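You operate a simulated robot arm through the tools that you are given. There is no shell and no other tool.

Carry out the task below with a simulated robot arm. There is one attempt and no reset: what you move stays moved.

TASK
Slide the white case out to the ledge of the case tray and the orange case one place forward.
Fine: slide the yellow case forward out of the way first and back afterwards; lift none. Set down upright: what you pick out.

Only the result counts: the job must be done as asked and must still hold three seconds after the hand-in. Knocking over, shifting, dropping, spilling or breaking anything else fails it.

THE ROBOT
A 6-joint arm with a three-finger gripper, fixed in place. Base frame: the origin is at the foot of the arm, x ahead of it, y to its left, z up. Lengths are in m, angles in rad, forces in N, time in s.
Its first joint turns from -2.897 to 2.897 rad. Payload 4.89 kg.
The TCP is the grasp point between the finger pads, 0.03 m short of the fingertips. In the tool frame z runs along the fingers and y along their closing line. The gripper opens to 0.164 m. The gripper's body begins 0.125 m behind the TCP.
Orientation is that of the tool frame in the base frame, as [roll, pitch, yaw] about the fixed x, y, z axes, in that order (R = Rz(yaw) Ry(pitch) Rx(roll)). With the fingers straight down and closing along the base's y, the tool's x points along the base's -x, its y along +y and its z along -z.

THE INTERFACE
- The arm moves only by the tool apply_moves. Its argument "plan" is a list of rows, each a list of 7 numbers: the shift along the base's x, y, z in m, then the turn, a rotation vector about the base's x, y, z in rad, then the gripper command, from -1 (shut) to 1 (fully open), values between in proportion. In form: [[tx, ty, tz, wx, wy, wz, fingers], ...]. A call has 1 to 20 rows; each row is the pose to reach, as a shift and turn from the pose commanded when the call began. A row lasts 0.2 s, in which the tool goes at most 0.05 m and 0.15 rad; a call with a longer step from one row to the next is refused whole, and so is a gripper value outside its range. A pose out of reach is approached as far as the arm can. The call stops where the force on the tool passes 40 N (or 10 N more than at its start, if that is more) or the arm is blocked; 0.2 s more then pass. The fingers move at their own pace (about 0.108 m/s each) and stop on an object; they squeeze with about 21 N. The grip force told is the motor's: it shows also when the fingers shut on nothing. Time passes only in rows, and 0.2 s behind the last, so rows that repeat a pose let the fingers close. The reply holds the time, the measured pose of the TCP, the force on the tool along the base axes, the opening and the grip force, in the units named above and with some noise, with the torque about the TCP (base axes, N m) and any sound that the robot's microphone picked up.
- Cameras (640 x 400 px; columns grow to the right, rows downward): "scene" is fixed at [0.2197, -0.6514, 1.5157]; the picture's right is [-0.33, -0.95, 0.00], its down [-0.92, 0.32, -0.24] and it looks along [0.23, -0.08, -0.97] (base axes); focal length 344 px, centre (320, 200). "wrist" rides on the gripper at [0.076, -0.002, -0.152] in the tool frame; the picture's right is [0.02, 1.00, 0.00], its down [-0.88, 0.02, -0.47] and it looks along [-0.47, 0.01, 0.88] (tool axes); focal length 247 px, centre (320, 200). There is no depth. A picture from a camera that has moved, and an enlarged one, comes with that camera's place and axes in the base frame and with its lens.
- capture(camera): a new picture of that camera. No time passes.
- slide_trunk(by): slides the trunk up (or, below 0, down) by that many m; the arm rides with it, the base frame stays. It gives what a move gives, with no picture.
- zoom(camera, box): a new picture of the part [left, top, right, bottom] of that camera's present view, enlarged. No time passes.
- hand_in(): hands the job in; it is judged then, once.

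Places have to be worked out from the pictures, the camera data and where the tool is seen. Open the gripper and draw the arm clear of the work before you hand the job in, unless the task says otherwise.

The tools are called by a JSON object that holds its "fn" and its "kwargs". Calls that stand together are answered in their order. apply_moves: Moves the arm, as the interface text tells. Its arguments: {"type":"object","properties":{"plan":{"type":"array","items":{"type":"array","items":{"type":"number"}}}},"required":["plan"]} The other tools are called the same way: slide_trunk (by) slides the trunk up or down; capture (camera) takes a picture; zoom (camera, box) takes an enlarged picture of a part of a camera's view; hand_in () hands the job in.

At the start:

```text
time: 0.0
tcp_pos: [0.3838, -0.5711, 1.1148]
tcp_rot: [3.141, 0.0, 3.142]
contact_force: [-0.4, 0.6, -0.4]
torque: [0.0, 0.0, 0.0]
gripper_width: 0.1639
finger_force: 0.0
trunk travel left (down, up): [-0.125, 0.265]
```

scene: 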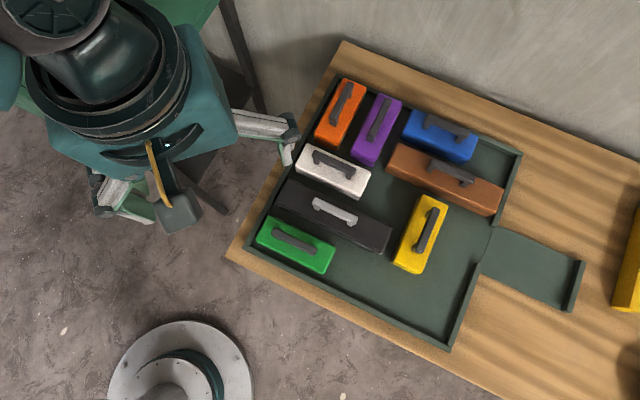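
wrist: 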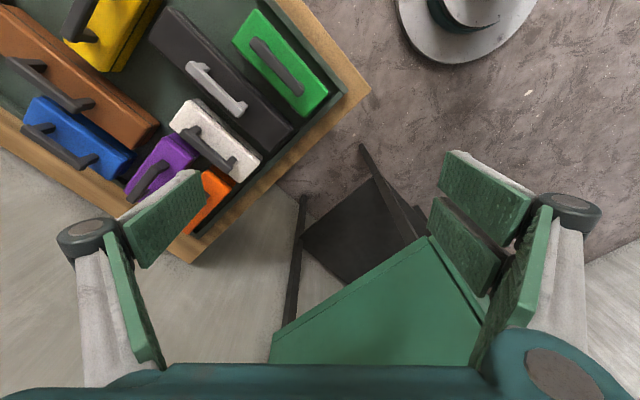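

I'll start by looking closely at the tray with both cameras before planning anything.

{"fn": "zoom", "kwargs": {"camera": "scene", "box": [220, 30, 620, 360]}}

{"fn": "capture", "kwargs": {"camera": "scene"}}

{"fn": "capture", "kwargs": {"camera": "wrist"}}

```text
1.21 times, centred on (420, 195) of scene
camera zoom: at [0.2197, -0.6514, 1.5157], right [-0.33, -0.95, 0.0], down [-0.92, 0.32, -0.24], along [0.23, -0.08, -0.97], focal length 417 px, centre (199, 206)
```

zoom: 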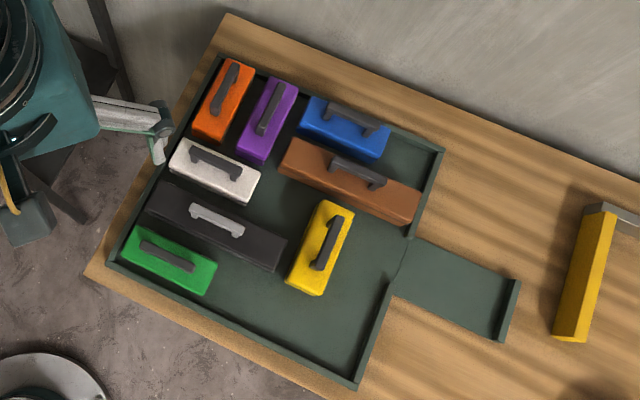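

```text
taken
```

scene: 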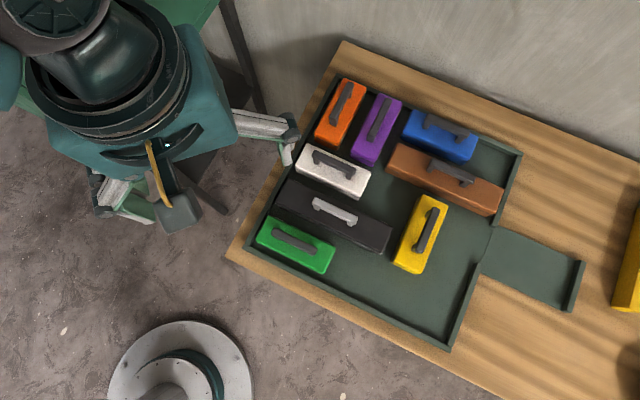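

```text
taken
camera wrist: at [0.3065, -0.5734, 1.268], right [-0.02, 1.0, 0.0], down [0.88, 0.02, 0.47], along [0.47, 0.01, -0.88], focal length 247 px, centre (320, 200)
```

wrist: 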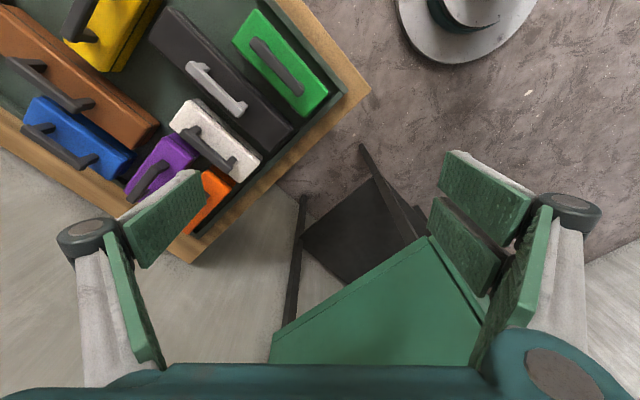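

The board seems to sit at about z≈0.77 and turned roughly 45° to the base axes. White's row leads to the ledge and yellow's back half blocks it, so I'll move the wrist camera above the tray to measure more precisely.

{"fn": "apply_moves", "kwargs": {"plan": [[-0.028, -0.035, 0, 0, 0, 0, 1], [-0.056, -0.07, 0, 0, 0, 0, 1], [-0.084, -0.105, 0, 0, 0, 0, 1], [-0.112, -0.14, 0, 0, 0, 0, 1], [-0.14, -0.175, 0, 0, 0, 0, 1], [-0.168, -0.21, 0, 0, 0, 0, 1], [-0.196, -0.245, 0, 0, 0, 0, 1], [-0.224, -0.28, 0, 0, 0, 0, 1], [-0.224, -0.28, 0, 0, 0, 0, 1]]}}

```text
time: 2.0
tcp_pos: [0.16, -0.8506, 1.1153]
tcp_rot: [3.141, 0.0, -3.141]
contact_force: [0.1, -0.5, 0.4]
torque: [0.06, 0.0, -0.01]
gripper_width: 0.1638
finger_force: 0.0
trunk travel left (down, up): [-0.125, 0.265]
```

The arm reached the viewing spot cleanly; I'll take wrist and scene pictures from here.

{"fn": "capture", "kwargs": {"camera": "wrist"}}

{"fn": "capture", "kwargs": {"camera": "scene"}}

```text
taken
camera wrist: at [0.0818, -0.8525, 1.267], right [-0.02, 1.0, 0.0], down [0.88, 0.02, 0.47], along [0.47, 0.01, -0.88], focal length 247 px, centre (320, 200)
```

wrist: 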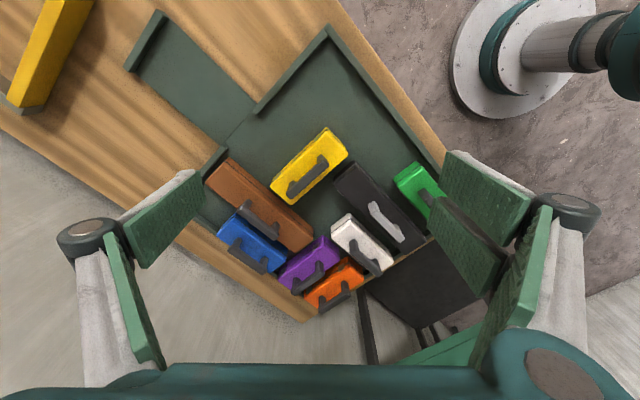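

```text
taken
```

scene: 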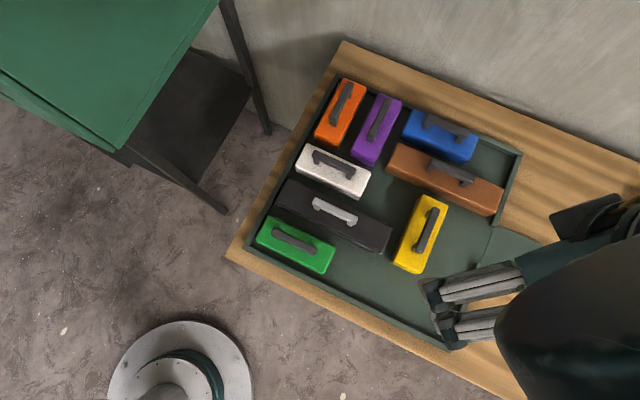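

The tray is well in view from here. I'll zoom on both cameras to get exact corner and case coordinates.

{"fn": "zoom", "kwargs": {"camera": "wrist", "box": [190, 100, 450, 330]}}

{"fn": "zoom", "kwargs": {"camera": "wrist", "box": [110, 0, 370, 200]}}

{"fn": "zoom", "kwargs": {"camera": "scene", "box": [230, 60, 400, 290]}}

{"fn": "zoom", "kwargs": {"camera": "scene", "box": [370, 90, 550, 290]}}

```text
1.74 times, centred on (320, 215) of wrist
camera zoom: at [0.0818, -0.8525, 1.267], right [-0.02, 1.0, 0.0], down [0.88, 0.02, 0.47], along [0.47, 0.01, -0.88], focal length 430 px, centre (320, 174)
```

zoom: 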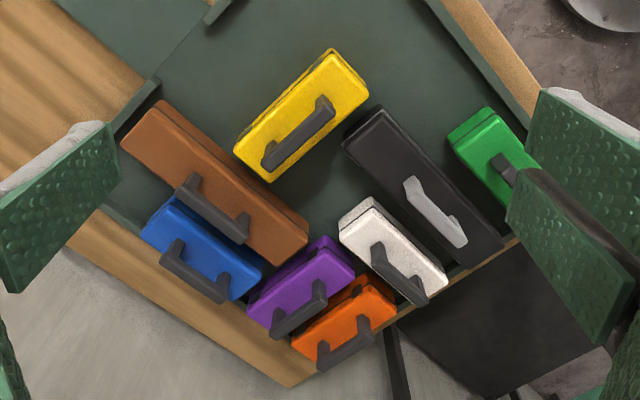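

```text
2.00 times, centred on (240, 100) of wrist
camera zoom: at [0.0818, -0.8525, 1.267], right [-0.02, 1.0, 0.0], down [0.88, 0.02, 0.47], along [0.47, 0.01, -0.88], focal length 494 px, centre (480, 400)
```

zoom: 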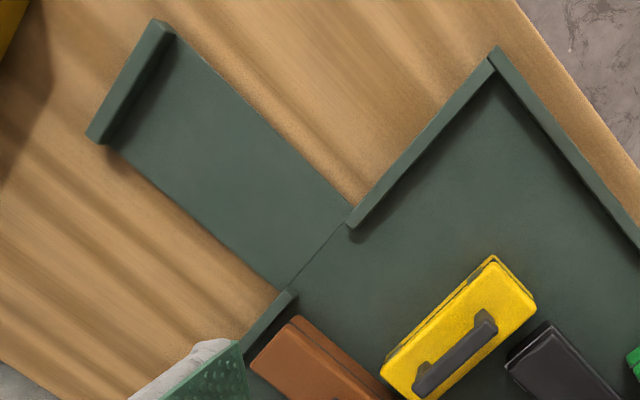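

```text
1.74 times, centred on (315, 175) of scene
camera zoom: at [0.2197, -0.6514, 1.5157], right [-0.33, -0.95, 0.0], down [-0.92, 0.32, -0.24], along [0.23, -0.08, -0.97], focal length 598 px, centre (329, 244)
```

zoom: 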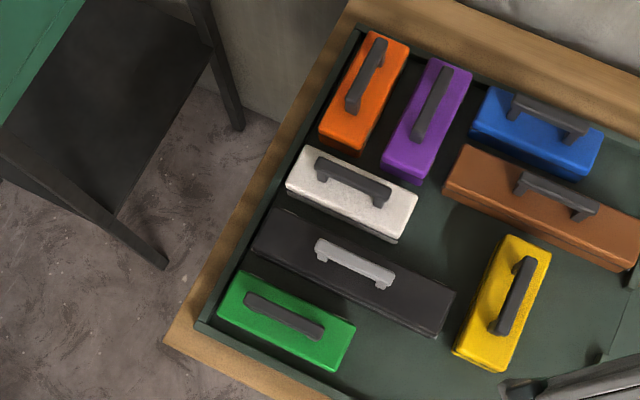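

```text
2.00 times, centred on (460, 190) of scene
camera zoom: at [0.2197, -0.6514, 1.5157], right [-0.33, -0.95, 0.0], down [-0.92, 0.32, -0.24], along [0.23, -0.08, -0.97], focal length 688 px, centre (40, 220)
```

zoom: 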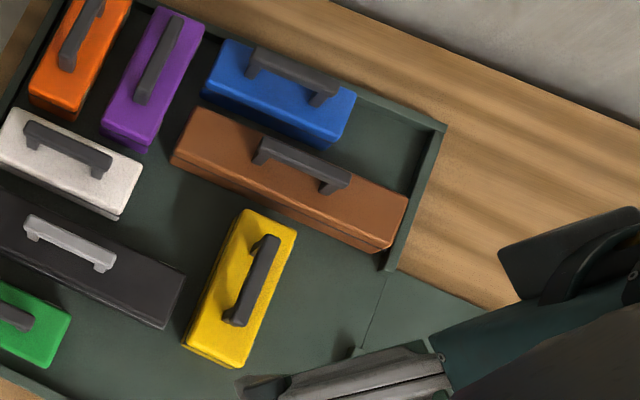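

Tray walls triangulate to z≈0.81, with outer corners about (0.345,-0.534), (0.655,-0.846), (0.344,-1.167), (0.025,-0.845), so the tray axes are turned about 45°. I'll zoom tighter on white and yellow to get their heights and handle positions.

{"fn": "zoom", "kwargs": {"camera": "wrist", "box": [310, 200, 410, 280]}}

{"fn": "zoom", "kwargs": {"camera": "wrist", "box": [260, 115, 360, 215]}}

{"fn": "zoom", "kwargs": {"camera": "scene", "box": [280, 130, 380, 210]}}

{"fn": "zoom", "kwargs": {"camera": "scene", "box": [380, 185, 460, 285]}}

{"fn": "zoom", "kwargs": {"camera": "scene", "box": [300, 70, 400, 150]}}

```text
5.00 times, centred on (360, 240) of wrist
camera zoom: at [0.0818, -0.8525, 1.267], right [-0.02, 1.0, 0.0], down [0.88, 0.02, 0.47], along [0.47, 0.01, -0.88], focal length 1235 px, centre (120, 0)
```

zoom: 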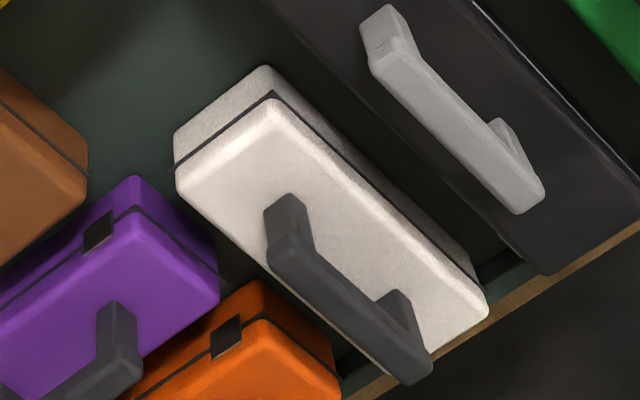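

```text
4.00 times, centred on (310, 165) of wrist
camera zoom: at [0.0818, -0.8525, 1.267], right [-0.02, 1.0, 0.0], down [0.88, 0.02, 0.47], along [0.47, 0.01, -0.88], focal length 988 px, centre (360, 340)
```

zoom: 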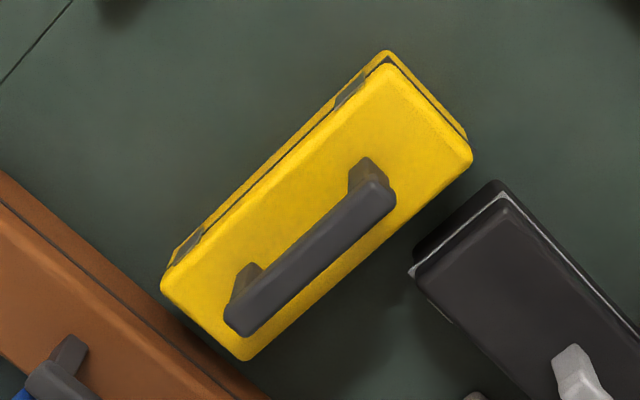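

```text
5.00 times, centred on (330, 170) of scene
camera zoom: at [0.2197, -0.6514, 1.5157], right [-0.33, -0.95, 0.0], down [-0.92, 0.32, -0.24], along [0.23, -0.08, -0.97], focal length 1720 px, centre (270, 350)
```

zoom: 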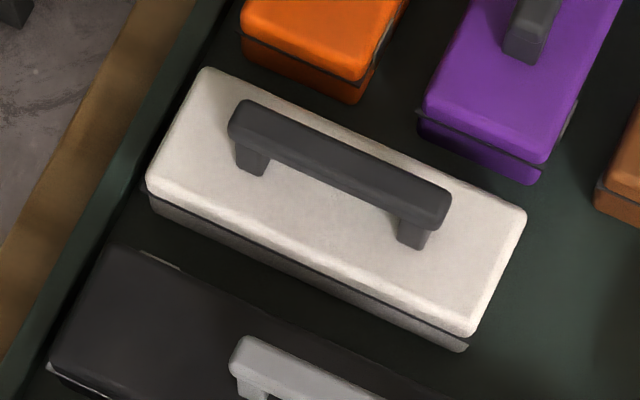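

```text
4.00 times, centred on (420, 235) of scene
camera zoom: at [0.2197, -0.6514, 1.5157], right [-0.33, -0.95, 0.0], down [-0.92, 0.32, -0.24], along [0.23, -0.08, -0.97], focal length 1376 px, centre (-80, 60)
```

zoom: 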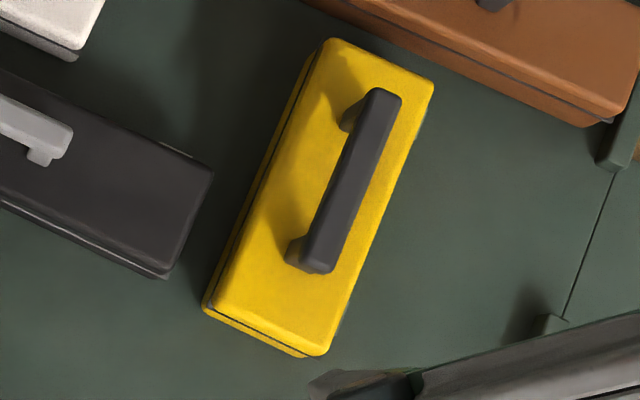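

```text
5.00 times, centred on (350, 110) of scene
camera zoom: at [0.2197, -0.6514, 1.5157], right [-0.33, -0.95, 0.0], down [-0.92, 0.32, -0.24], along [0.23, -0.08, -0.97], focal length 1720 px, centre (170, 650)
```

zoom: 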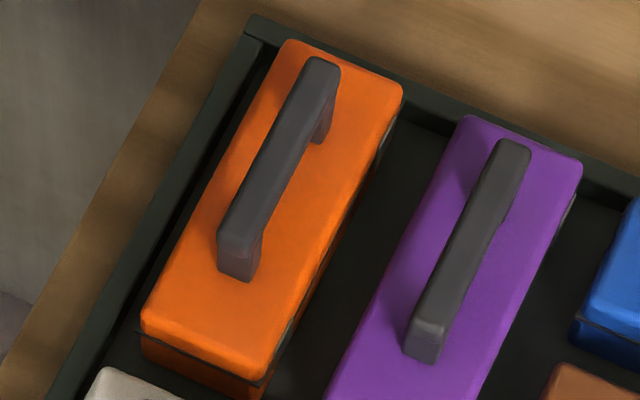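

Yellow's centre works out near (0.249,-0.873), white's near (0.430,-0.752) and orange's near (0.552,-0.815). Case tops are at z≈0.838 and handle bars at z≈0.88. I'll turn the tool −45° and come over yellow's handle, staying well above it.

{"fn": "apply_moves", "kwargs": {"plan": [[0.011, -0.003, -0.015, 0, 0, -0.098, 0.2], [0.022, -0.006, -0.03, 0, 0, -0.196, -0.25], [0.033, -0.009, -0.045, 0, 0, -0.295, -0.25], [0.045, -0.012, -0.06, 0, 0, -0.393, -0.25], [0.056, -0.015, -0.075, 0, 0, -0.491, -0.25], [0.067, -0.018, -0.09, 0, 0, -0.589, -0.25], [0.078, -0.021, -0.105, 0, 0, -0.687, -0.25], [0.089, -0.0225, -0.12, 0, 0, -0.785, -0.25], [0.089, -0.0225, -0.135, 0, 0, -0.785, -0.25], [0.089, -0.0225, -0.135, 0, 0, -0.785, -0.25]]}}

{"fn": "capture", "kwargs": {"camera": "wrist"}}

{"fn": "capture", "kwargs": {"camera": "scene"}}

```text
time: 4.2
tcp_pos: [0.2485, -0.8746, 0.9813]
tcp_rot: [3.141, -0.001, 2.357]
contact_force: [0.0, 0.6, 0.2]
torque: [0.01, 0.02, 0.0]
gripper_width: 0.0616
finger_force: 0.0
trunk travel left (down, up): [-0.125, 0.265]
```

```text
taken
camera wrist: at [0.1922, -0.8216, 1.1327], right [0.69, 0.72, 0.0], down [0.64, -0.61, 0.47], along [0.34, -0.33, -0.88], focal length 247 px, centre (320, 200)
```

wrist: 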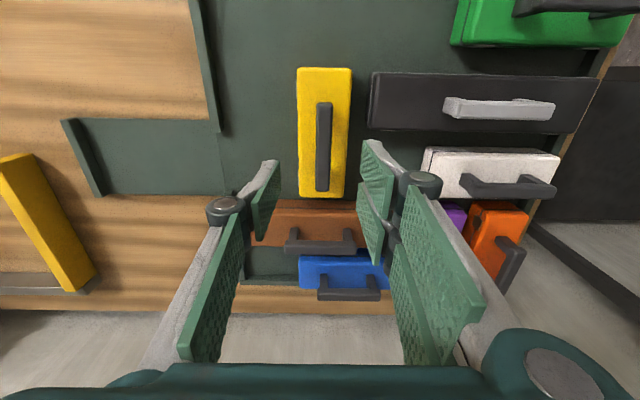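

```text
taken
```

scene: 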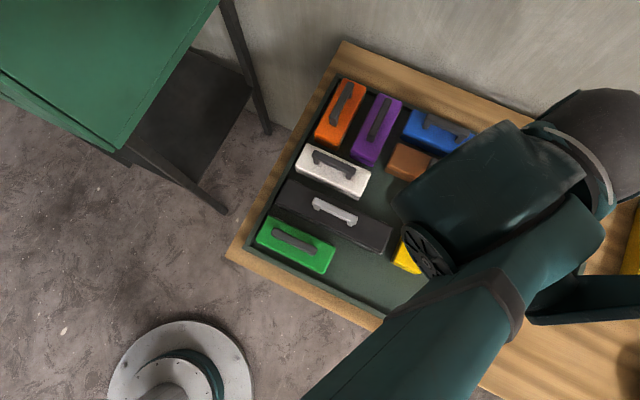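

Wrist view shows yellow's handle centred between the fingers (predicted pixel and observed agree to ~2 mm). I'll descend to about z=0.882, tips just above the lid.

{"fn": "apply_moves", "kwargs": {"plan": [[0.001, 0.001, -0.03, 0, 0, 0, -0.25], [0.001, 0.001, -0.06, 0, 0, 0, -0.25], [0.001, 0.001, -0.08, 0, 0, 0, -0.25], [0.001, 0.001, -0.098, 0, 0, 0, -0.25], [0.001, 0.001, -0.098, 0, 0, 0, -0.25]]}}

{"fn": "capture", "kwargs": {"camera": "wrist"}}

```text
time: 5.4
tcp_pos: [0.2493, -0.8743, 0.8824]
tcp_rot: [-3.141, -0.001, 2.356]
contact_force: [0.7, -1.1, 0.3]
torque: [-0.02, 0.01, 0.0]
gripper_width: 0.0615
finger_force: 0.1
trunk travel left (down, up): [-0.125, 0.265]
```

```text
taken
camera wrist: at [0.1939, -0.82, 1.0344], right [0.69, 0.72, 0.0], down [0.64, -0.61, 0.47], along [0.34, -0.33, -0.88], focal length 247 px, centre (320, 200)
```

wrist: 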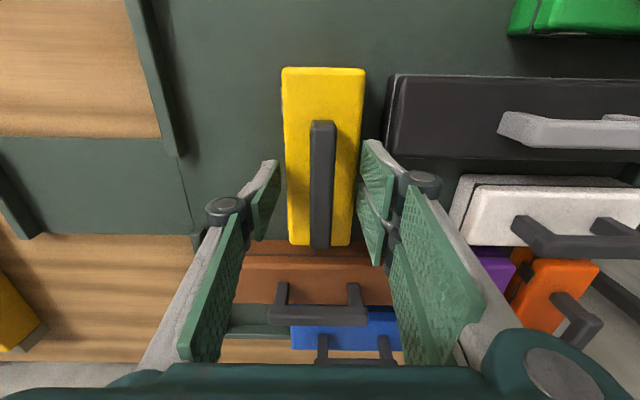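

The bar sits between the pads with its top at about TCP height. I'll lower 4 mm more and close on it.

{"fn": "apply_moves", "kwargs": {"plan": [[0, 0, -0.004, 0, 0, 0, -0.25], [0, 0, -0.004, 0, 0, 0, -0.6], [0, 0, -0.004, 0, 0, 0, -1], [0, 0, -0.004, 0, 0, 0, -1], [0, 0, -0.004, 0, 0, 0, -1]]}}

```text
time: 6.6
tcp_pos: [0.249, -0.8709, 0.8793]
tcp_rot: [3.141, 0.0, 2.356]
contact_force: [0.2, 0.2, 21.6]
torque: [0.25, -0.56, 0.48]
gripper_width: 0.0147
finger_force: 21.1
trunk travel left (down, up): [-0.125, 0.265]
```

Closing gave a 21 N upward reaction, so the tips are probably pressing on the lid. I'll reopen, look at the force, and regrip a few millimetres higher.

{"fn": "apply_moves", "kwargs": {"plan": [[0, 0, -0.004, 0, 0, 0, -0.4], [0, 0, -0.004, 0, 0, 0, -0.4]]}}

{"fn": "capture", "kwargs": {"camera": "wrist"}}

```text
time: 7.3
tcp_pos: [0.2483, -0.8715, 0.8796]
tcp_rot: [-3.142, 0.002, 2.356]
contact_force: [0.7, -0.2, 57.8]
torque: [0.55, -0.53, 0.15]
gripper_width: 0.0149
finger_force: 20.8
trunk travel left (down, up): [-0.125, 0.265]
stopped in row 2: the force on the tool passed its limit at 47 N (the readings are from after the stop); the commanded pose is now the measured one
```

```text
taken
camera wrist: at [0.1935, -0.819, 1.0312], right [0.69, 0.72, 0.0], down [0.64, -0.61, 0.47], along [0.34, -0.33, -0.88], focal length 247 px, centre (320, 200)
```

wrist: 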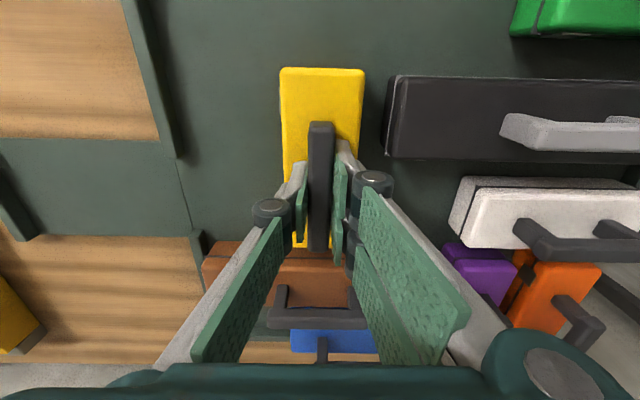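

The commanded pose has reset to the measured one. I'll hold there with the gripper told to open and see whether force and width relax.

{"fn": "apply_moves", "kwargs": {"plan": [[0, 0, 0, 0, 0, 0, -0.4], [0, 0, 0, 0, 0, 0, -0.4]]}}

```text
time: 7.9
tcp_pos: [0.2491, -0.872, 0.8753]
tcp_rot: [-3.141, -0.001, 2.357]
contact_force: [-5.8, 7.1, 21.0]
torque: [0.34, -0.09, 0.18]
gripper_width: 0.054
finger_force: 0.1
trunk travel left (down, up): [-0.125, 0.265]
```

The gripper is now open (54 mm) but still pressing 21 N downward, so I'll rise about 8 mm to unload it.

{"fn": "apply_moves", "kwargs": {"plan": [[0, 0, 0.004, 0, 0, 0, -0.3], [0, 0, 0.008, 0, 0, 0, -0.3], [0, 0, 0.008, 0, 0, 0, -0.3]]}}

{"fn": "capture", "kwargs": {"camera": "wrist"}}

```text
time: 8.7
tcp_pos: [0.2518, -0.873, 0.8833]
tcp_rot: [3.141, 0.001, 2.356]
contact_force: [-1.0, 0.0, 0.6]
torque: [-0.04, 0.0, -0.01]
gripper_width: 0.0573
finger_force: 0.1
trunk travel left (down, up): [-0.125, 0.265]
```

```text
taken
camera wrist: at [0.1949, -0.8208, 1.035], right [0.69, 0.72, 0.0], down [0.64, -0.61, 0.47], along [0.34, -0.33, -0.88], focal length 247 px, centre (320, 200)
```

wrist: 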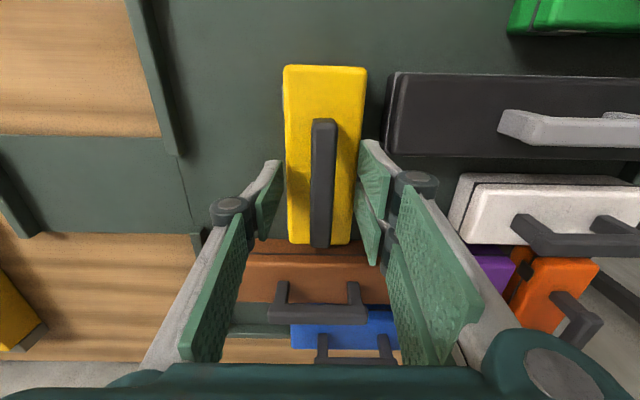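

Force is back to zero and yellow hasn't moved noticeably; contact with the lid happened around TCP z≈0.876. I'll regrip at z≈0.888.

{"fn": "apply_moves", "kwargs": {"plan": [[0, 0, 0.005, 0, 0, 0, -0.3], [0, 0, 0.005, 0, 0, 0, -0.5], [0, 0, 0.005, 0, 0, 0, -0.7], [0, 0, 0.005, 0, 0, 0, -0.85]]}}

```text
time: 9.7
tcp_pos: [0.2513, -0.8737, 0.8882]
tcp_rot: [-3.14, 0.0, 2.356]
contact_force: [1.3, 0.2, 0.6]
torque: [0.11, -0.21, 0.06]
gripper_width: 0.015
finger_force: 20.8
trunk travel left (down, up): [-0.125, 0.265]
```

Clean grip on yellow's bar (15 mm, 21 N, no vertical load). I'll drag it toward the front wall a little first and check forces.

{"fn": "apply_moves", "kwargs": {"plan": [[-0.005, 0.005, 0, 0, 0, 0, -0.85], [-0.01, 0.01, 0, 0, 0, 0, -0.85], [-0.015, 0.015, 0, 0, 0, 0, -0.85], [-0.02, 0.02, 0, 0, 0, 0, -0.85]]}}

{"fn": "capture", "kwargs": {"camera": "wrist"}}

```text
time: 10.7
tcp_pos: [0.2298, -0.8539, 0.8882]
tcp_rot: [-3.14, -0.001, 2.356]
contact_force: [0.4, -0.1, 4.7]
torque: [-0.01, -0.39, -0.08]
gripper_width: 0.0149
finger_force: 20.6
trunk travel left (down, up): [-0.125, 0.265]
```

```text
taken
camera wrist: at [0.1744, -0.8005, 1.0397], right [0.69, 0.72, 0.0], down [0.64, -0.61, 0.47], along [0.34, -0.33, -0.88], focal length 247 px, centre (320, 200)
```

wrist: 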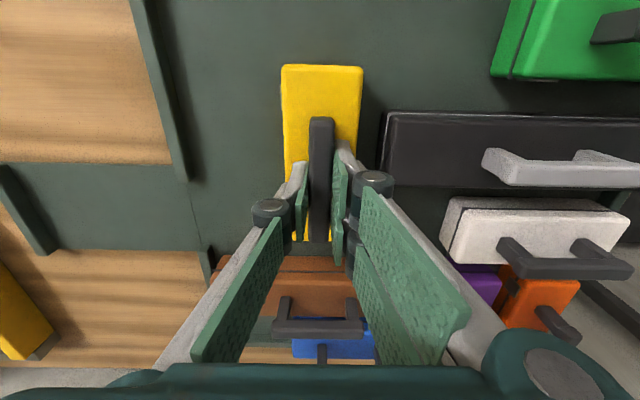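

Yellow follows smoothly with low force. I'll continue the slide to a total of about 0.08 m, one place forward.

{"fn": "apply_moves", "kwargs": {"plan": [[-0.006, 0.006, 0, 0, 0, 0, -0.85], [-0.012, 0.012, 0, 0, 0, 0, -0.85], [-0.018, 0.018, 0, 0, 0, 0, -0.85], [-0.024, 0.024, 0, 0, 0, 0, -0.85], [-0.03, 0.03, 0, 0, 0, 0, -0.85], [-0.035, 0.035, 0, 0, 0, 0, -0.85], [-0.035, 0.035, 0, 0, 0, 0, -0.85]]}}

{"fn": "capture", "kwargs": {"camera": "wrist"}}

{"fn": "capture", "kwargs": {"camera": "scene"}}

```text
time: 12.3
tcp_pos: [0.1946, -0.8174, 0.8885]
tcp_rot: [-3.14, -0.001, 2.356]
contact_force: [0.4, 0.6, 0.4]
torque: [0.05, -0.02, -0.01]
gripper_width: 0.0149
finger_force: 21.2
trunk travel left (down, up): [-0.125, 0.265]
```

```text
taken
camera wrist: at [0.1386, -0.7656, 1.0409], right [0.69, 0.72, 0.0], down [0.64, -0.61, 0.47], along [0.34, -0.33, -0.88], focal length 247 px, centre (320, 200)
```

wrist: 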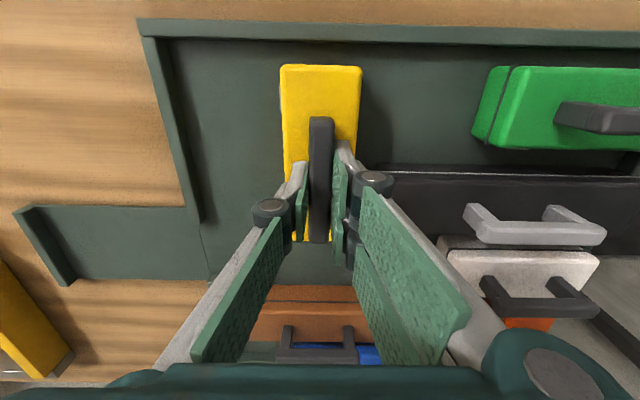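

```text
taken
```

scene: 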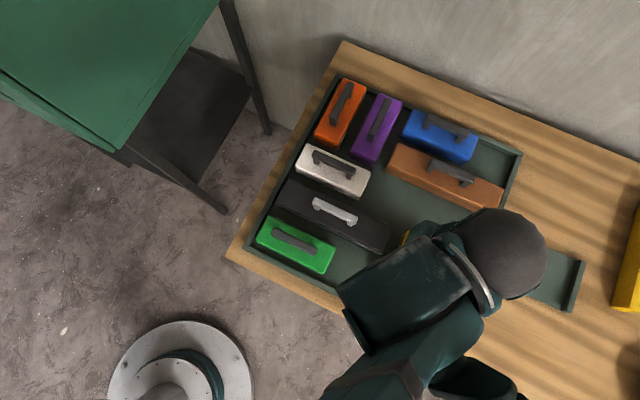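

Yellow has slid ~0.080 m and now sits beside green's row with a gap to the wall, clearing white's row by ~15 mm. I'll release it and rise straight up.

{"fn": "apply_moves", "kwargs": {"plan": [[0, 0, 0, 0, 0, 0, -0.5], [0, 0, 0, 0, 0, 0, -0.3], [0, 0, 0, 0, 0, 0, -0.3], [0, 0, 0.03, 0, 0, 0, -0.3], [0, 0, 0.07, 0, 0, 0, -0.3], [0, 0, 0.11, 0, 0, 0, -0.3], [0, 0, 0.12, 0, 0, 0, -0.3]]}}

{"fn": "capture", "kwargs": {"camera": "wrist"}}

```text
time: 13.9
tcp_pos: [0.1963, -0.8168, 1.0092]
tcp_rot: [-3.141, -0.001, 2.356]
contact_force: [0.2, 0.2, -1.2]
torque: [0.02, 0.0, -0.01]
gripper_width: 0.0574
finger_force: 0.0
trunk travel left (down, up): [-0.125, 0.265]
```

```text
taken
camera wrist: at [0.1408, -0.7647, 1.1613], right [0.69, 0.72, 0.0], down [0.64, -0.61, 0.47], along [0.34, -0.33, -0.88], focal length 247 px, centre (320, 200)
```

wrist: 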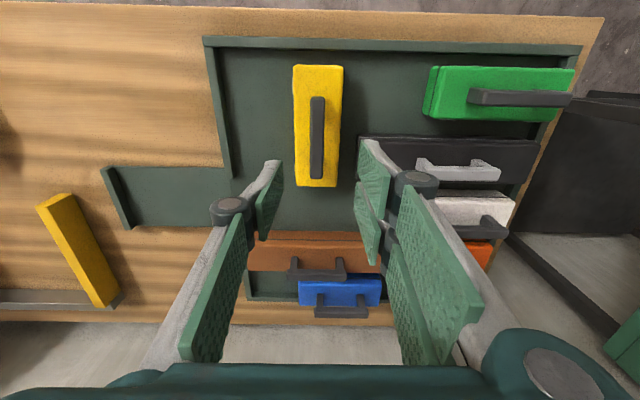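

Yellow stays put at its forward place. Next I'll turn the tool −90° for white (closing across its bar) and check in free air how far out over the ledge the arm can reach.

{"fn": "apply_moves", "kwargs": {"plan": [[0, -0.01, 0.005, 0, 0, -0.131, -0.3], [0, -0.02, 0.01, 0, 0, -0.262, -0.3], [0, -0.03, 0.015, 0, 0, -0.393, -0.3], [0, -0.04, 0.02, 0, 0, -0.524, -0.3], [0, -0.05, 0.025, 0, 0, -0.654, -0.3], [0, -0.06, 0.03, 0, 0, -0.785, -0.3], [0, -0.07, 0.03, 0, 0, -0.916, -0.3], [0, -0.08, 0.03, 0, 0, -1.047, -0.3], [0, -0.09, 0.03, 0, 0, -1.178, -0.3], [0, -0.1, 0.03, 0, 0, -1.309, -0.3], [0, -0.11, 0.03, 0, 0, -1.44, -0.3], [0, -0.113, 0.03, 0, 0, -1.5708, -0.3], [0, -0.113, 0.03, 0, 0, -1.5708, -0.3]]}}

{"fn": "capture", "kwargs": {"camera": "wrist"}}

```text
time: 16.7
tcp_pos: [0.1945, -0.9298, 1.0396]
tcp_rot: [-3.141, 0.0, 0.784]
contact_force: [0.2, 0.5, -0.7]
torque: [0.04, 0.02, -0.01]
gripper_width: 0.0573
finger_force: 0.0
trunk travel left (down, up): [-0.125, 0.265]
```

```text
taken
camera wrist: at [0.2469, -0.8761, 1.19], right [0.72, -0.69, 0.0], down [-0.61, -0.64, 0.47], along [-0.33, -0.34, -0.88], focal length 247 px, centre (320, 200)
```

wrist: 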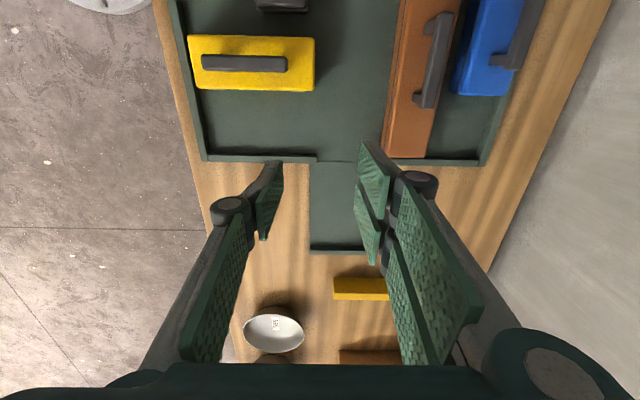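

Turn done and tracking well; the ledge is directly below. I'll zoom on the opening and ledge to fix white's target.

{"fn": "zoom", "kwargs": {"camera": "wrist", "box": [270, 130, 400, 270]}}

{"fn": "zoom", "kwargs": {"camera": "scene", "box": [440, 180, 620, 330]}}

```text
2.86 times, centred on (335, 200) of wrist
camera zoom: at [0.2469, -0.8761, 1.19], right [0.72, -0.69, 0.0], down [-0.61, -0.64, 0.47], along [-0.33, -0.34, -0.88], focal length 706 px, centre (277, 200)
```

zoom: 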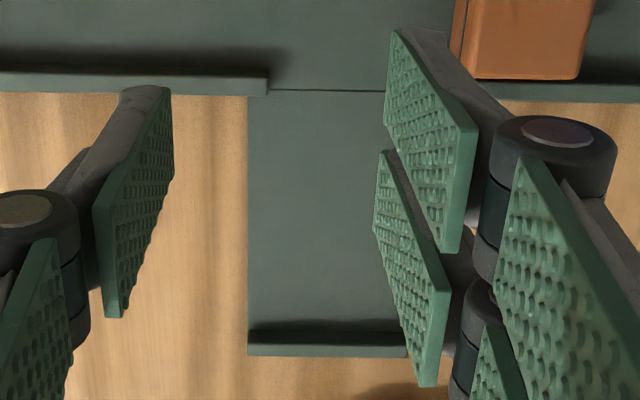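

```text
2.67 times, centred on (530, 255) of scene
camera zoom: at [0.2197, -0.6514, 1.5157], right [-0.33, -0.95, 0.0], down [-0.92, 0.32, -0.24], along [0.23, -0.08, -0.97], focal length 918 px, centre (-240, 53)
```

zoom: 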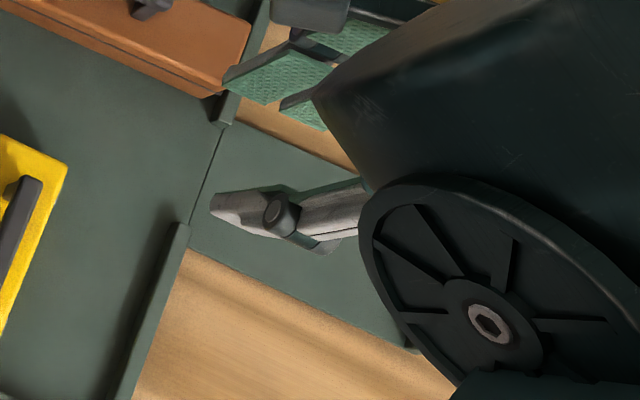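

Ledge measures s≈0.582–0.757 along the exit direction and is centred on white's row, so white must travel about 0.44 m. That is past the vertical reach, so I'll test reaching the spot in free air with the tool tilted 0.5 rad outward.

{"fn": "apply_moves", "kwargs": {"plan": [[0, 0, 0, -0.0884, 0.0884, 0, -0.3], [0, 0, 0, -0.1768, 0.1768, 0, -0.3], [0, 0, 0, -0.2652, 0.2652, 0, -0.3], [0, 0, 0, -0.3536, 0.3536, 0, -0.3], [-0.012, -0.023, -0.02, -0.3536, 0.3536, 0, -0.3], [-0.024, -0.046, -0.04, -0.3536, 0.3536, 0, -0.3], [-0.036, -0.069, -0.06, -0.3536, 0.3536, 0, -0.3], [-0.047, -0.092, -0.08, -0.3536, 0.3536, 0, -0.3], [-0.058, -0.1144, -0.1, -0.3536, 0.3536, 0, -0.3], [-0.058, -0.1144, -0.1, -0.3536, 0.3536, 0, -0.3]]}}

{"fn": "capture", "kwargs": {"camera": "wrist"}}

```text
time: 18.9
tcp_pos: [0.1382, -1.044, 0.9366]
tcp_rot: [-3.14, 0.498, 0.786]
contact_force: [0.1, 0.1, 0.1]
torque: [0.0, 0.0, -0.02]
gripper_width: 0.0573
finger_force: 0.0
trunk travel left (down, up): [-0.125, 0.265]
```

```text
taken
camera wrist: at [0.2359, -0.9445, 1.0347], right [0.72, -0.69, -0.01], down [-0.37, -0.4, 0.84], along [-0.58, -0.6, -0.55], focal length 247 px, centre (320, 200)
```

wrist: 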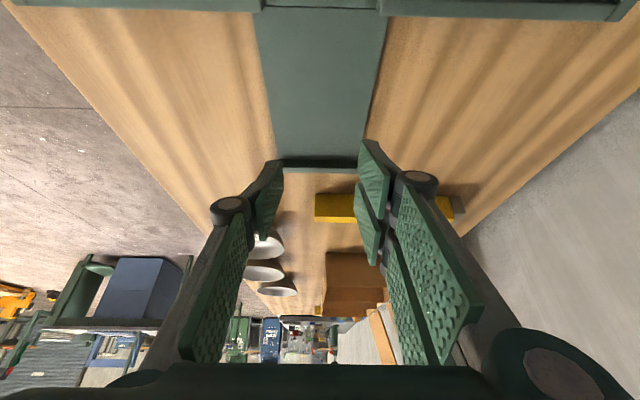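

The tilted pose is reached exactly. I'll also test it at grip height and 15 mm further out, then come back up; nothing is on the ledge there.

{"fn": "apply_moves", "kwargs": {"plan": [[0, 0, -0.025, 0, 0, 0, -0.3], [0, 0, -0.048, 0, 0, 0, -0.3], [-0.01, -0.01, -0.048, 0, 0, 0, -0.3], [-0.01, -0.01, -0.048, 0, 0, 0, -0.3]]}}

```text
time: 19.9
tcp_pos: [0.1285, -1.055, 0.8893]
tcp_rot: [-3.142, 0.5, 0.786]
contact_force: [0.6, -0.4, -1.5]
torque: [0.02, 0.03, 0.0]
gripper_width: 0.0574
finger_force: 0.0
trunk travel left (down, up): [-0.125, 0.265]
```

The full drag is reachable with this tilt. I'll rise clear and travel back along the row to above white's handle, slightly rear of its centre.

{"fn": "apply_moves", "kwargs": {"plan": [[0, 0, 0.04, 0, 0, 0, -0.3], [0, 0, 0.08, 0, 0, 0, -0.3], [0, 0, 0.12, 0, 0, 0, -0.3], [0.032, 0.032, 0.12, 0, 0, 0, -0.3], [0.064, 0.064, 0.12, 0, 0, 0, -0.3], [0.096, 0.096, 0.12, 0, 0, 0, -0.3], [0.128, 0.128, 0.12, 0, 0, 0, -0.3], [0.16, 0.16, 0.12, 0, 0, 0, -0.3], [0.192, 0.192, 0.12, 0, 0, 0, -0.3], [0.224, 0.224, 0.12, 0, 0, 0, -0.3], [0.256, 0.256, 0.12, 0, 0, 0, -0.3], [0.288, 0.288, 0.12, 0, 0, 0, -0.3], [0.319, 0.321, 0.12, 0, 0, 0, -0.3], [0.319, 0.321, 0.1, 0, 0, 0, -0.3], [0.319, 0.321, 0.1, 0, 0, 0, -0.3]]}}

{"fn": "capture", "kwargs": {"camera": "wrist"}}

{"fn": "capture", "kwargs": {"camera": "scene"}}

```text
time: 23.1
tcp_pos: [0.4466, -0.7354, 0.9902]
tcp_rot: [-3.141, 0.502, 0.785]
contact_force: [0.3, 0.6, -0.1]
torque: [-0.06, -0.02, 0.03]
gripper_width: 0.0575
finger_force: 0.1
trunk travel left (down, up): [-0.125, 0.265]
```

```text
taken
camera wrist: at [0.5444, -0.6356, 1.0862], right [0.72, -0.69, -0.01], down [-0.37, -0.4, 0.84], along [-0.58, -0.6, -0.55], focal length 247 px, centre (320, 200)
```

wrist: 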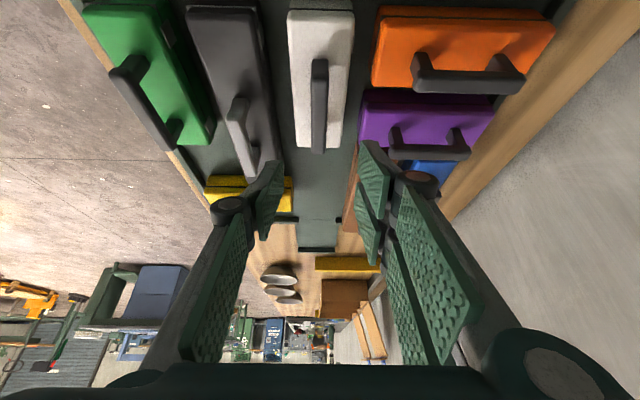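

```text
taken
```

scene: 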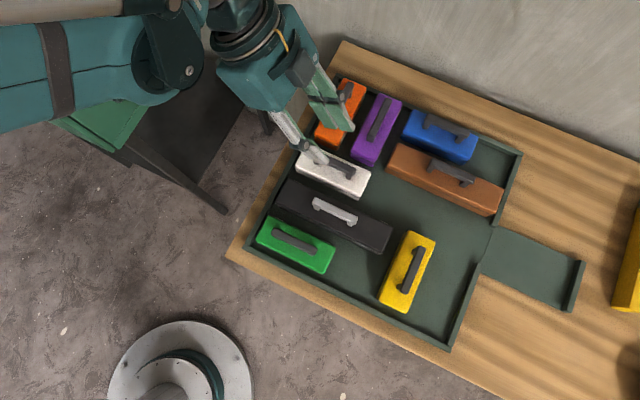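

White's bar is centred in the view (about 1 mm off the tool's mid-plane) and the orange and black handles are ~84 mm to either side. I'll narrow the opening a little and descend to z≈0.892.

{"fn": "apply_moves", "kwargs": {"plan": [[0, 0, -0.03, 0, 0, 0, -0.45], [0, 0, -0.06, 0, 0, 0, -0.45], [0, 0, -0.08, 0, 0, 0, -0.45], [0, 0, -0.09, 0, 0, 0, -0.45], [0, 0, -0.098, 0, 0, 0, -0.45], [0, 0, -0.098, 0, 0, 0, -0.45]]}}

{"fn": "capture", "kwargs": {"camera": "wrist"}}

```text
time: 24.5
tcp_pos: [0.4463, -0.7353, 0.8925]
tcp_rot: [3.141, 0.5, 0.785]
contact_force: [-0.7, 0.6, 0.4]
torque: [0.02, -0.02, -0.03]
gripper_width: 0.0447
finger_force: 0.1
trunk travel left (down, up): [-0.125, 0.265]
```

```text
taken
camera wrist: at [0.5432, -0.6353, 0.9888], right [0.72, -0.69, -0.01], down [-0.37, -0.4, 0.84], along [-0.58, -0.6, -0.55], focal length 247 px, centre (320, 200)
```

wrist: 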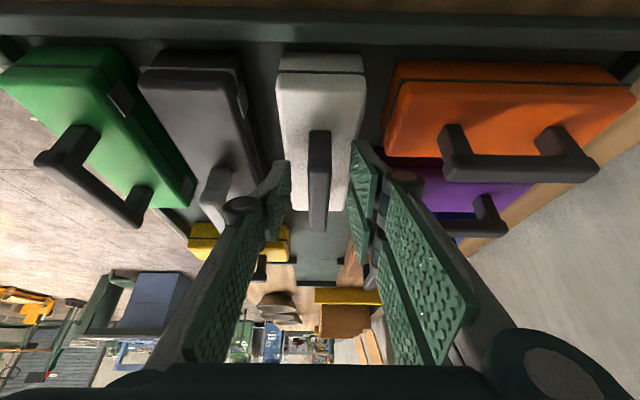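

The bar is between the pads with no contact force. I'll close on it gently and read the forces.

{"fn": "apply_moves", "kwargs": {"plan": [[0, 0, 0, 0, 0, 0, -0.6], [0, 0, 0, 0, 0, 0, -0.75], [0, 0, 0, 0, 0, 0, -0.85], [0, 0, 0, 0, 0, 0, -0.85]]}}

{"fn": "capture", "kwargs": {"camera": "wrist"}}

```text
time: 25.5
tcp_pos: [0.4453, -0.7347, 0.8927]
tcp_rot: [-3.141, 0.5, 0.786]
contact_force: [0.3, -0.7, 0.1]
torque: [-0.17, -0.08, -0.02]
gripper_width: 0.0156
finger_force: 21.4
trunk travel left (down, up): [-0.125, 0.265]
```

```text
taken
camera wrist: at [0.5432, -0.6353, 0.989], right [0.72, -0.69, -0.01], down [-0.37, -0.4, 0.84], along [-0.58, -0.6, -0.55], focal length 247 px, centre (320, 200)
```

wrist: 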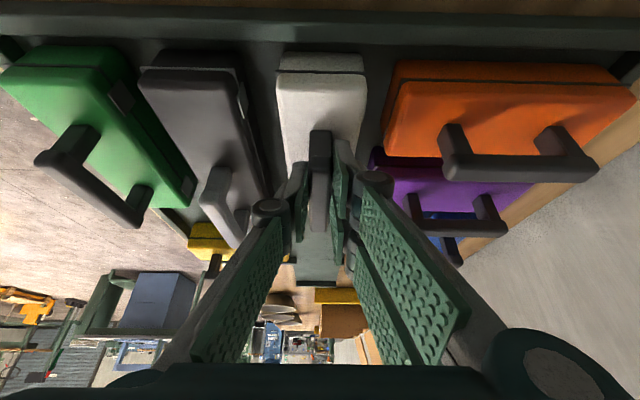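

White is gripped cleanly (15.6 mm, no load). I'll start the slide along its row with a short 6 cm test stretch.

{"fn": "apply_moves", "kwargs": {"plan": [[-0.006, -0.006, 0, 0, 0, 0, -0.85], [-0.014, -0.014, 0, 0, 0, 0, -0.85], [-0.022, -0.022, 0, 0, 0, 0, -0.85], [-0.03, -0.03, 0, 0, 0, 0, -0.85], [-0.038, -0.038, 0, 0, 0, 0, -0.85], [-0.042, -0.042, 0, 0, 0, 0, -0.85]]}}

{"fn": "capture", "kwargs": {"camera": "wrist"}}

{"fn": "capture", "kwargs": {"camera": "scene"}}

```text
time: 26.9
tcp_pos: [0.4036, -0.7763, 0.8912]
tcp_rot: [3.141, 0.498, 0.786]
contact_force: [1.4, 0.7, 1.6]
torque: [0.03, -0.13, 0.0]
gripper_width: 0.0154
finger_force: 21.5
trunk travel left (down, up): [-0.125, 0.265]
```

```text
taken
camera wrist: at [0.5017, -0.6767, 0.9889], right [0.72, -0.69, -0.01], down [-0.37, -0.4, 0.84], along [-0.59, -0.6, -0.55], focal length 247 px, centre (320, 200)
```

wrist: 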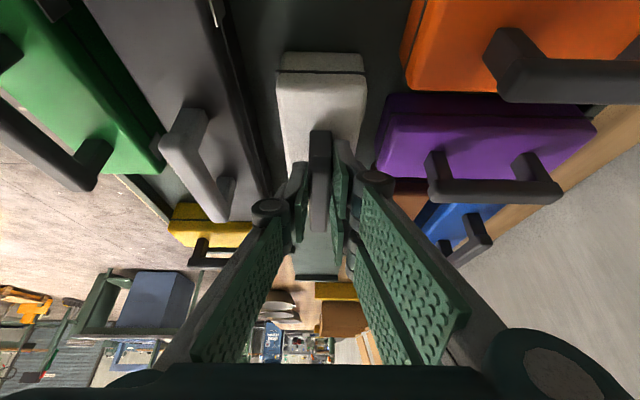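

```text
taken
```

scene: 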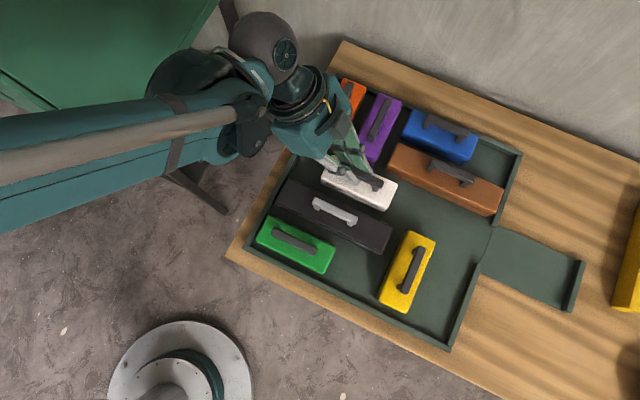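

White slides straight down the row with negligible load and clear gaps both sides. I'll continue another ~17 cm to pass yellow.

{"fn": "apply_moves", "kwargs": {"plan": [[-0.01, -0.01, 0, 0, 0, 0, -0.85], [-0.02, -0.02, 0, 0, 0, 0, -0.85], [-0.03, -0.03, 0, 0, 0, 0, -0.85], [-0.04, -0.04, 0, 0, 0, 0, -0.85], [-0.05, -0.05, 0, 0, 0, 0, -0.85], [-0.06, -0.06, 0, 0, 0, 0, -0.85], [-0.07, -0.07, 0, 0, 0, 0, -0.85], [-0.08, -0.08, 0, 0, 0, 0, -0.85], [-0.09, -0.09, 0, 0, 0, 0, -0.85], [-0.1, -0.1, 0, 0, 0, 0, -0.85], [-0.11, -0.11, 0, 0, 0, 0, -0.85], [-0.12, -0.12, 0, 0, 0, 0, -0.85], [-0.12, -0.12, 0, 0, 0, 0, -0.85]]}}

{"fn": "capture", "kwargs": {"camera": "wrist"}}

{"fn": "capture", "kwargs": {"camera": "scene"}}

```text
time: 29.7
tcp_pos: [0.2844, -0.8982, 0.8924]
tcp_rot: [-3.141, 0.5, 0.785]
contact_force: [0.9, 0.0, 1.4]
torque: [-0.16, 0.01, 0.03]
gripper_width: 0.0156
finger_force: 20.7
trunk travel left (down, up): [-0.125, 0.265]
```

```text
taken
camera wrist: at [0.3817, -0.7969, 0.9889], right [0.72, -0.69, -0.01], down [-0.37, -0.4, 0.84], along [-0.58, -0.6, -0.55], focal length 247 px, centre (320, 200)
```

wrist: 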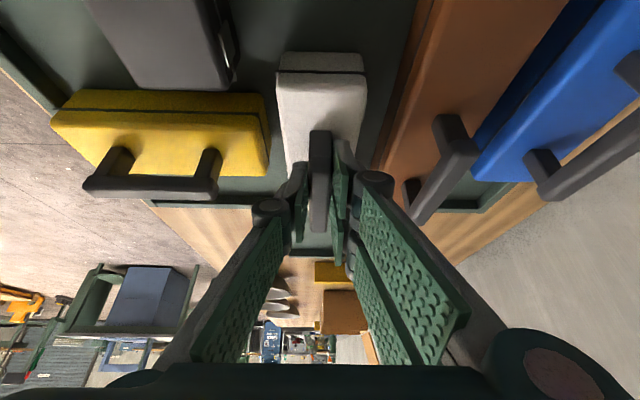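

```text
taken
```

scene: 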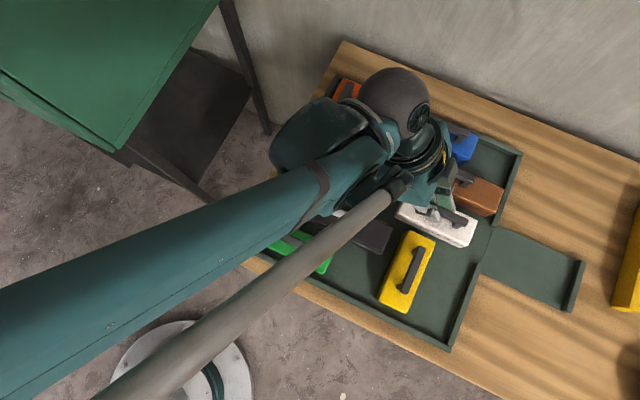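

White is past black, between yellow and brown with visible gaps, and lined up with the opening (w≈0.836 vs opening centre 0.835). I'll push on slowly into the opening.

{"fn": "apply_moves", "kwargs": {"plan": [[-0.008, -0.008, 0, 0, 0, 0, -0.85], [-0.016, -0.016, 0, 0, 0, 0, -0.85], [-0.024, -0.024, 0, 0, 0, 0, -0.85], [-0.032, -0.032, 0, 0, 0, 0, -0.85], [-0.04, -0.04, 0, 0, 0, 0, -0.85], [-0.048, -0.048, 0, 0, 0, 0, -0.85], [-0.056, -0.056, 0, 0, 0, 0, -0.85], [-0.064, -0.064, 0, 0, 0, 0, -0.85], [-0.072, -0.072, 0, 0, 0, 0, -0.85], [-0.08, -0.08, 0, 0, 0, 0, -0.85], [-0.08, -0.08, 0, 0, 0, 0, -0.85]]}}

{"fn": "capture", "kwargs": {"camera": "wrist"}}

{"fn": "capture", "kwargs": {"camera": "scene"}}

```text
time: 32.1
tcp_pos: [0.2032, -0.9761, 0.8921]
tcp_rot: [3.141, 0.501, 0.786]
contact_force: [0.8, 0.7, 1.1]
torque: [-0.2, -0.02, -0.01]
gripper_width: 0.0158
finger_force: 20.8
trunk travel left (down, up): [-0.125, 0.265]
```

```text
taken
camera wrist: at [0.3009, -0.877, 0.9888], right [0.72, -0.69, -0.01], down [-0.37, -0.4, 0.84], along [-0.58, -0.6, -0.55], focal length 247 px, centre (320, 200)
```

wrist: 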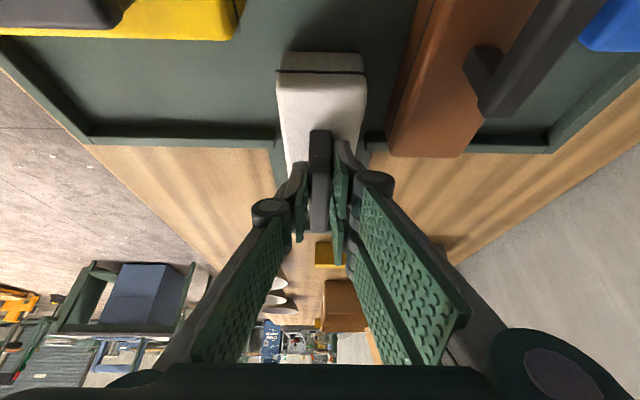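

```text
taken
```

scene: 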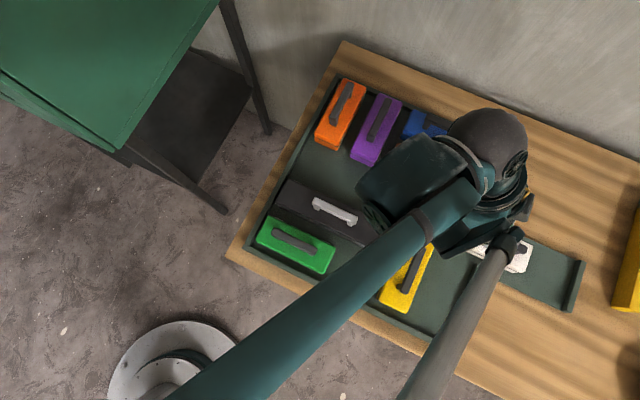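

White is entering the opening with no contact. About 98 mm remain; I'll continue at slow steps to the ledge's centre.

{"fn": "apply_moves", "kwargs": {"plan": [[-0.007, -0.007, 0, 0, 0, 0, -0.85], [-0.014, -0.014, 0, 0, 0, 0, -0.85], [-0.021, -0.021, 0, 0, 0, 0, -0.85], [-0.028, -0.028, 0, 0, 0, 0, -0.85], [-0.035, -0.035, 0, 0, 0, 0, -0.85], [-0.042, -0.042, 0, 0, 0, 0, -0.85], [-0.049, -0.049, 0, 0, 0, 0, -0.85], [-0.056, -0.056, 0, 0, 0, 0, -0.85], [-0.063, -0.063, 0, 0, 0, 0, -0.85], [-0.069, -0.0695, 0, 0, 0, 0, -0.85], [-0.069, -0.0695, 0, 0, 0, 0, -0.85]]}}

{"fn": "capture", "kwargs": {"camera": "wrist"}}

{"fn": "capture", "kwargs": {"camera": "scene"}}

```text
time: 34.5
tcp_pos: [0.1337, -1.0464, 0.8922]
tcp_rot: [3.141, 0.499, 0.784]
contact_force: [1.3, 1.9, 4.4]
torque: [-0.08, -0.15, -0.02]
gripper_width: 0.0157
finger_force: 21.1
trunk travel left (down, up): [-0.125, 0.265]
```

```text
taken
camera wrist: at [0.2322, -0.9467, 0.9889], right [0.72, -0.69, -0.01], down [-0.37, -0.4, 0.84], along [-0.58, -0.6, -0.55], focal length 247 px, centre (320, 200)
```

wrist: 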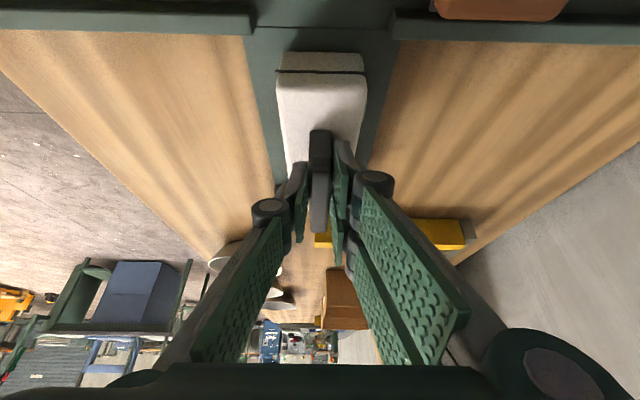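

```text
taken
```

scene: 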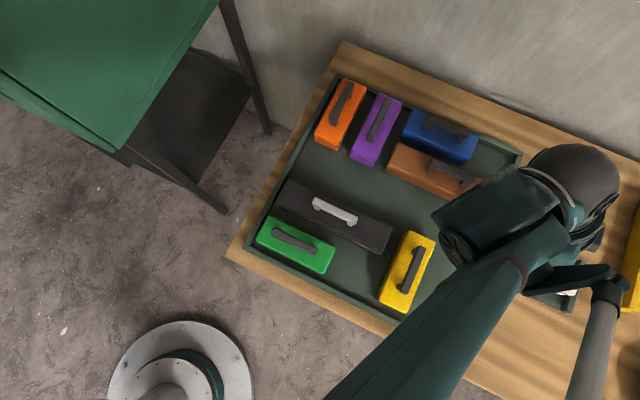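

White's rear end is now ~17 mm past the seam, entirely on the ledge. I'll release, rise, and move aside to check its fit against the end stop.

{"fn": "apply_moves", "kwargs": {"plan": [[0, 0, 0, 0, 0, 0, -0.6], [0, 0, 0, 0, 0, 0, -0.4], [0, 0, 0, 0, 0, 0, -0.4], [0, 0, 0.03, 0, 0, 0, -0.4], [0, 0, 0.07, 0, 0, 0, -0.4], [0, 0, 0.11, 0, 0, 0, -0.4], [0.03, 0.03, 0.14, 0, 0, 0, -0.4], [0.06, 0.06, 0.14, 0, 0, 0, -0.4], [0.06, 0.06, 0.14, 0, 0, 0, -0.4]]}}

{"fn": "capture", "kwargs": {"camera": "wrist"}}

{"fn": "capture", "kwargs": {"camera": "scene"}}

```text
refused: row 7 steps farther than a row can; nothing moved
```

```text
taken
camera wrist: at [0.2322, -0.9467, 0.9889], right [0.72, -0.69, -0.01], down [-0.37, -0.4, 0.84], along [-0.58, -0.6, -0.55], focal length 247 px, centre (320, 200)
```

wrist: 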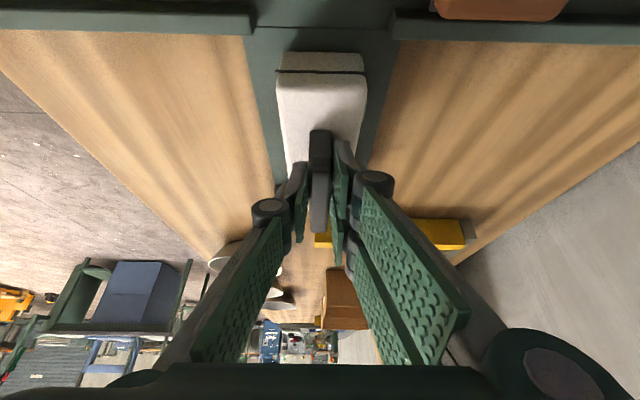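

```text
taken
```

scene: 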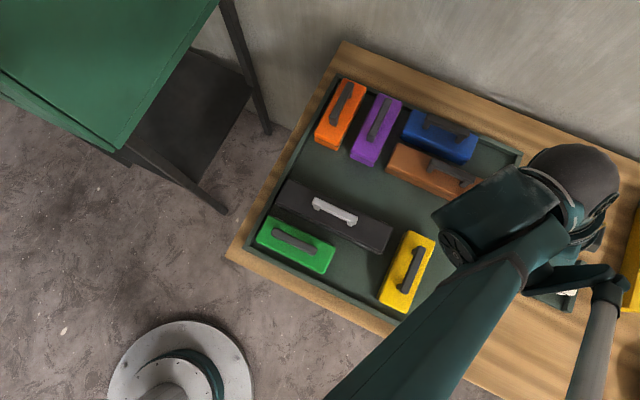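

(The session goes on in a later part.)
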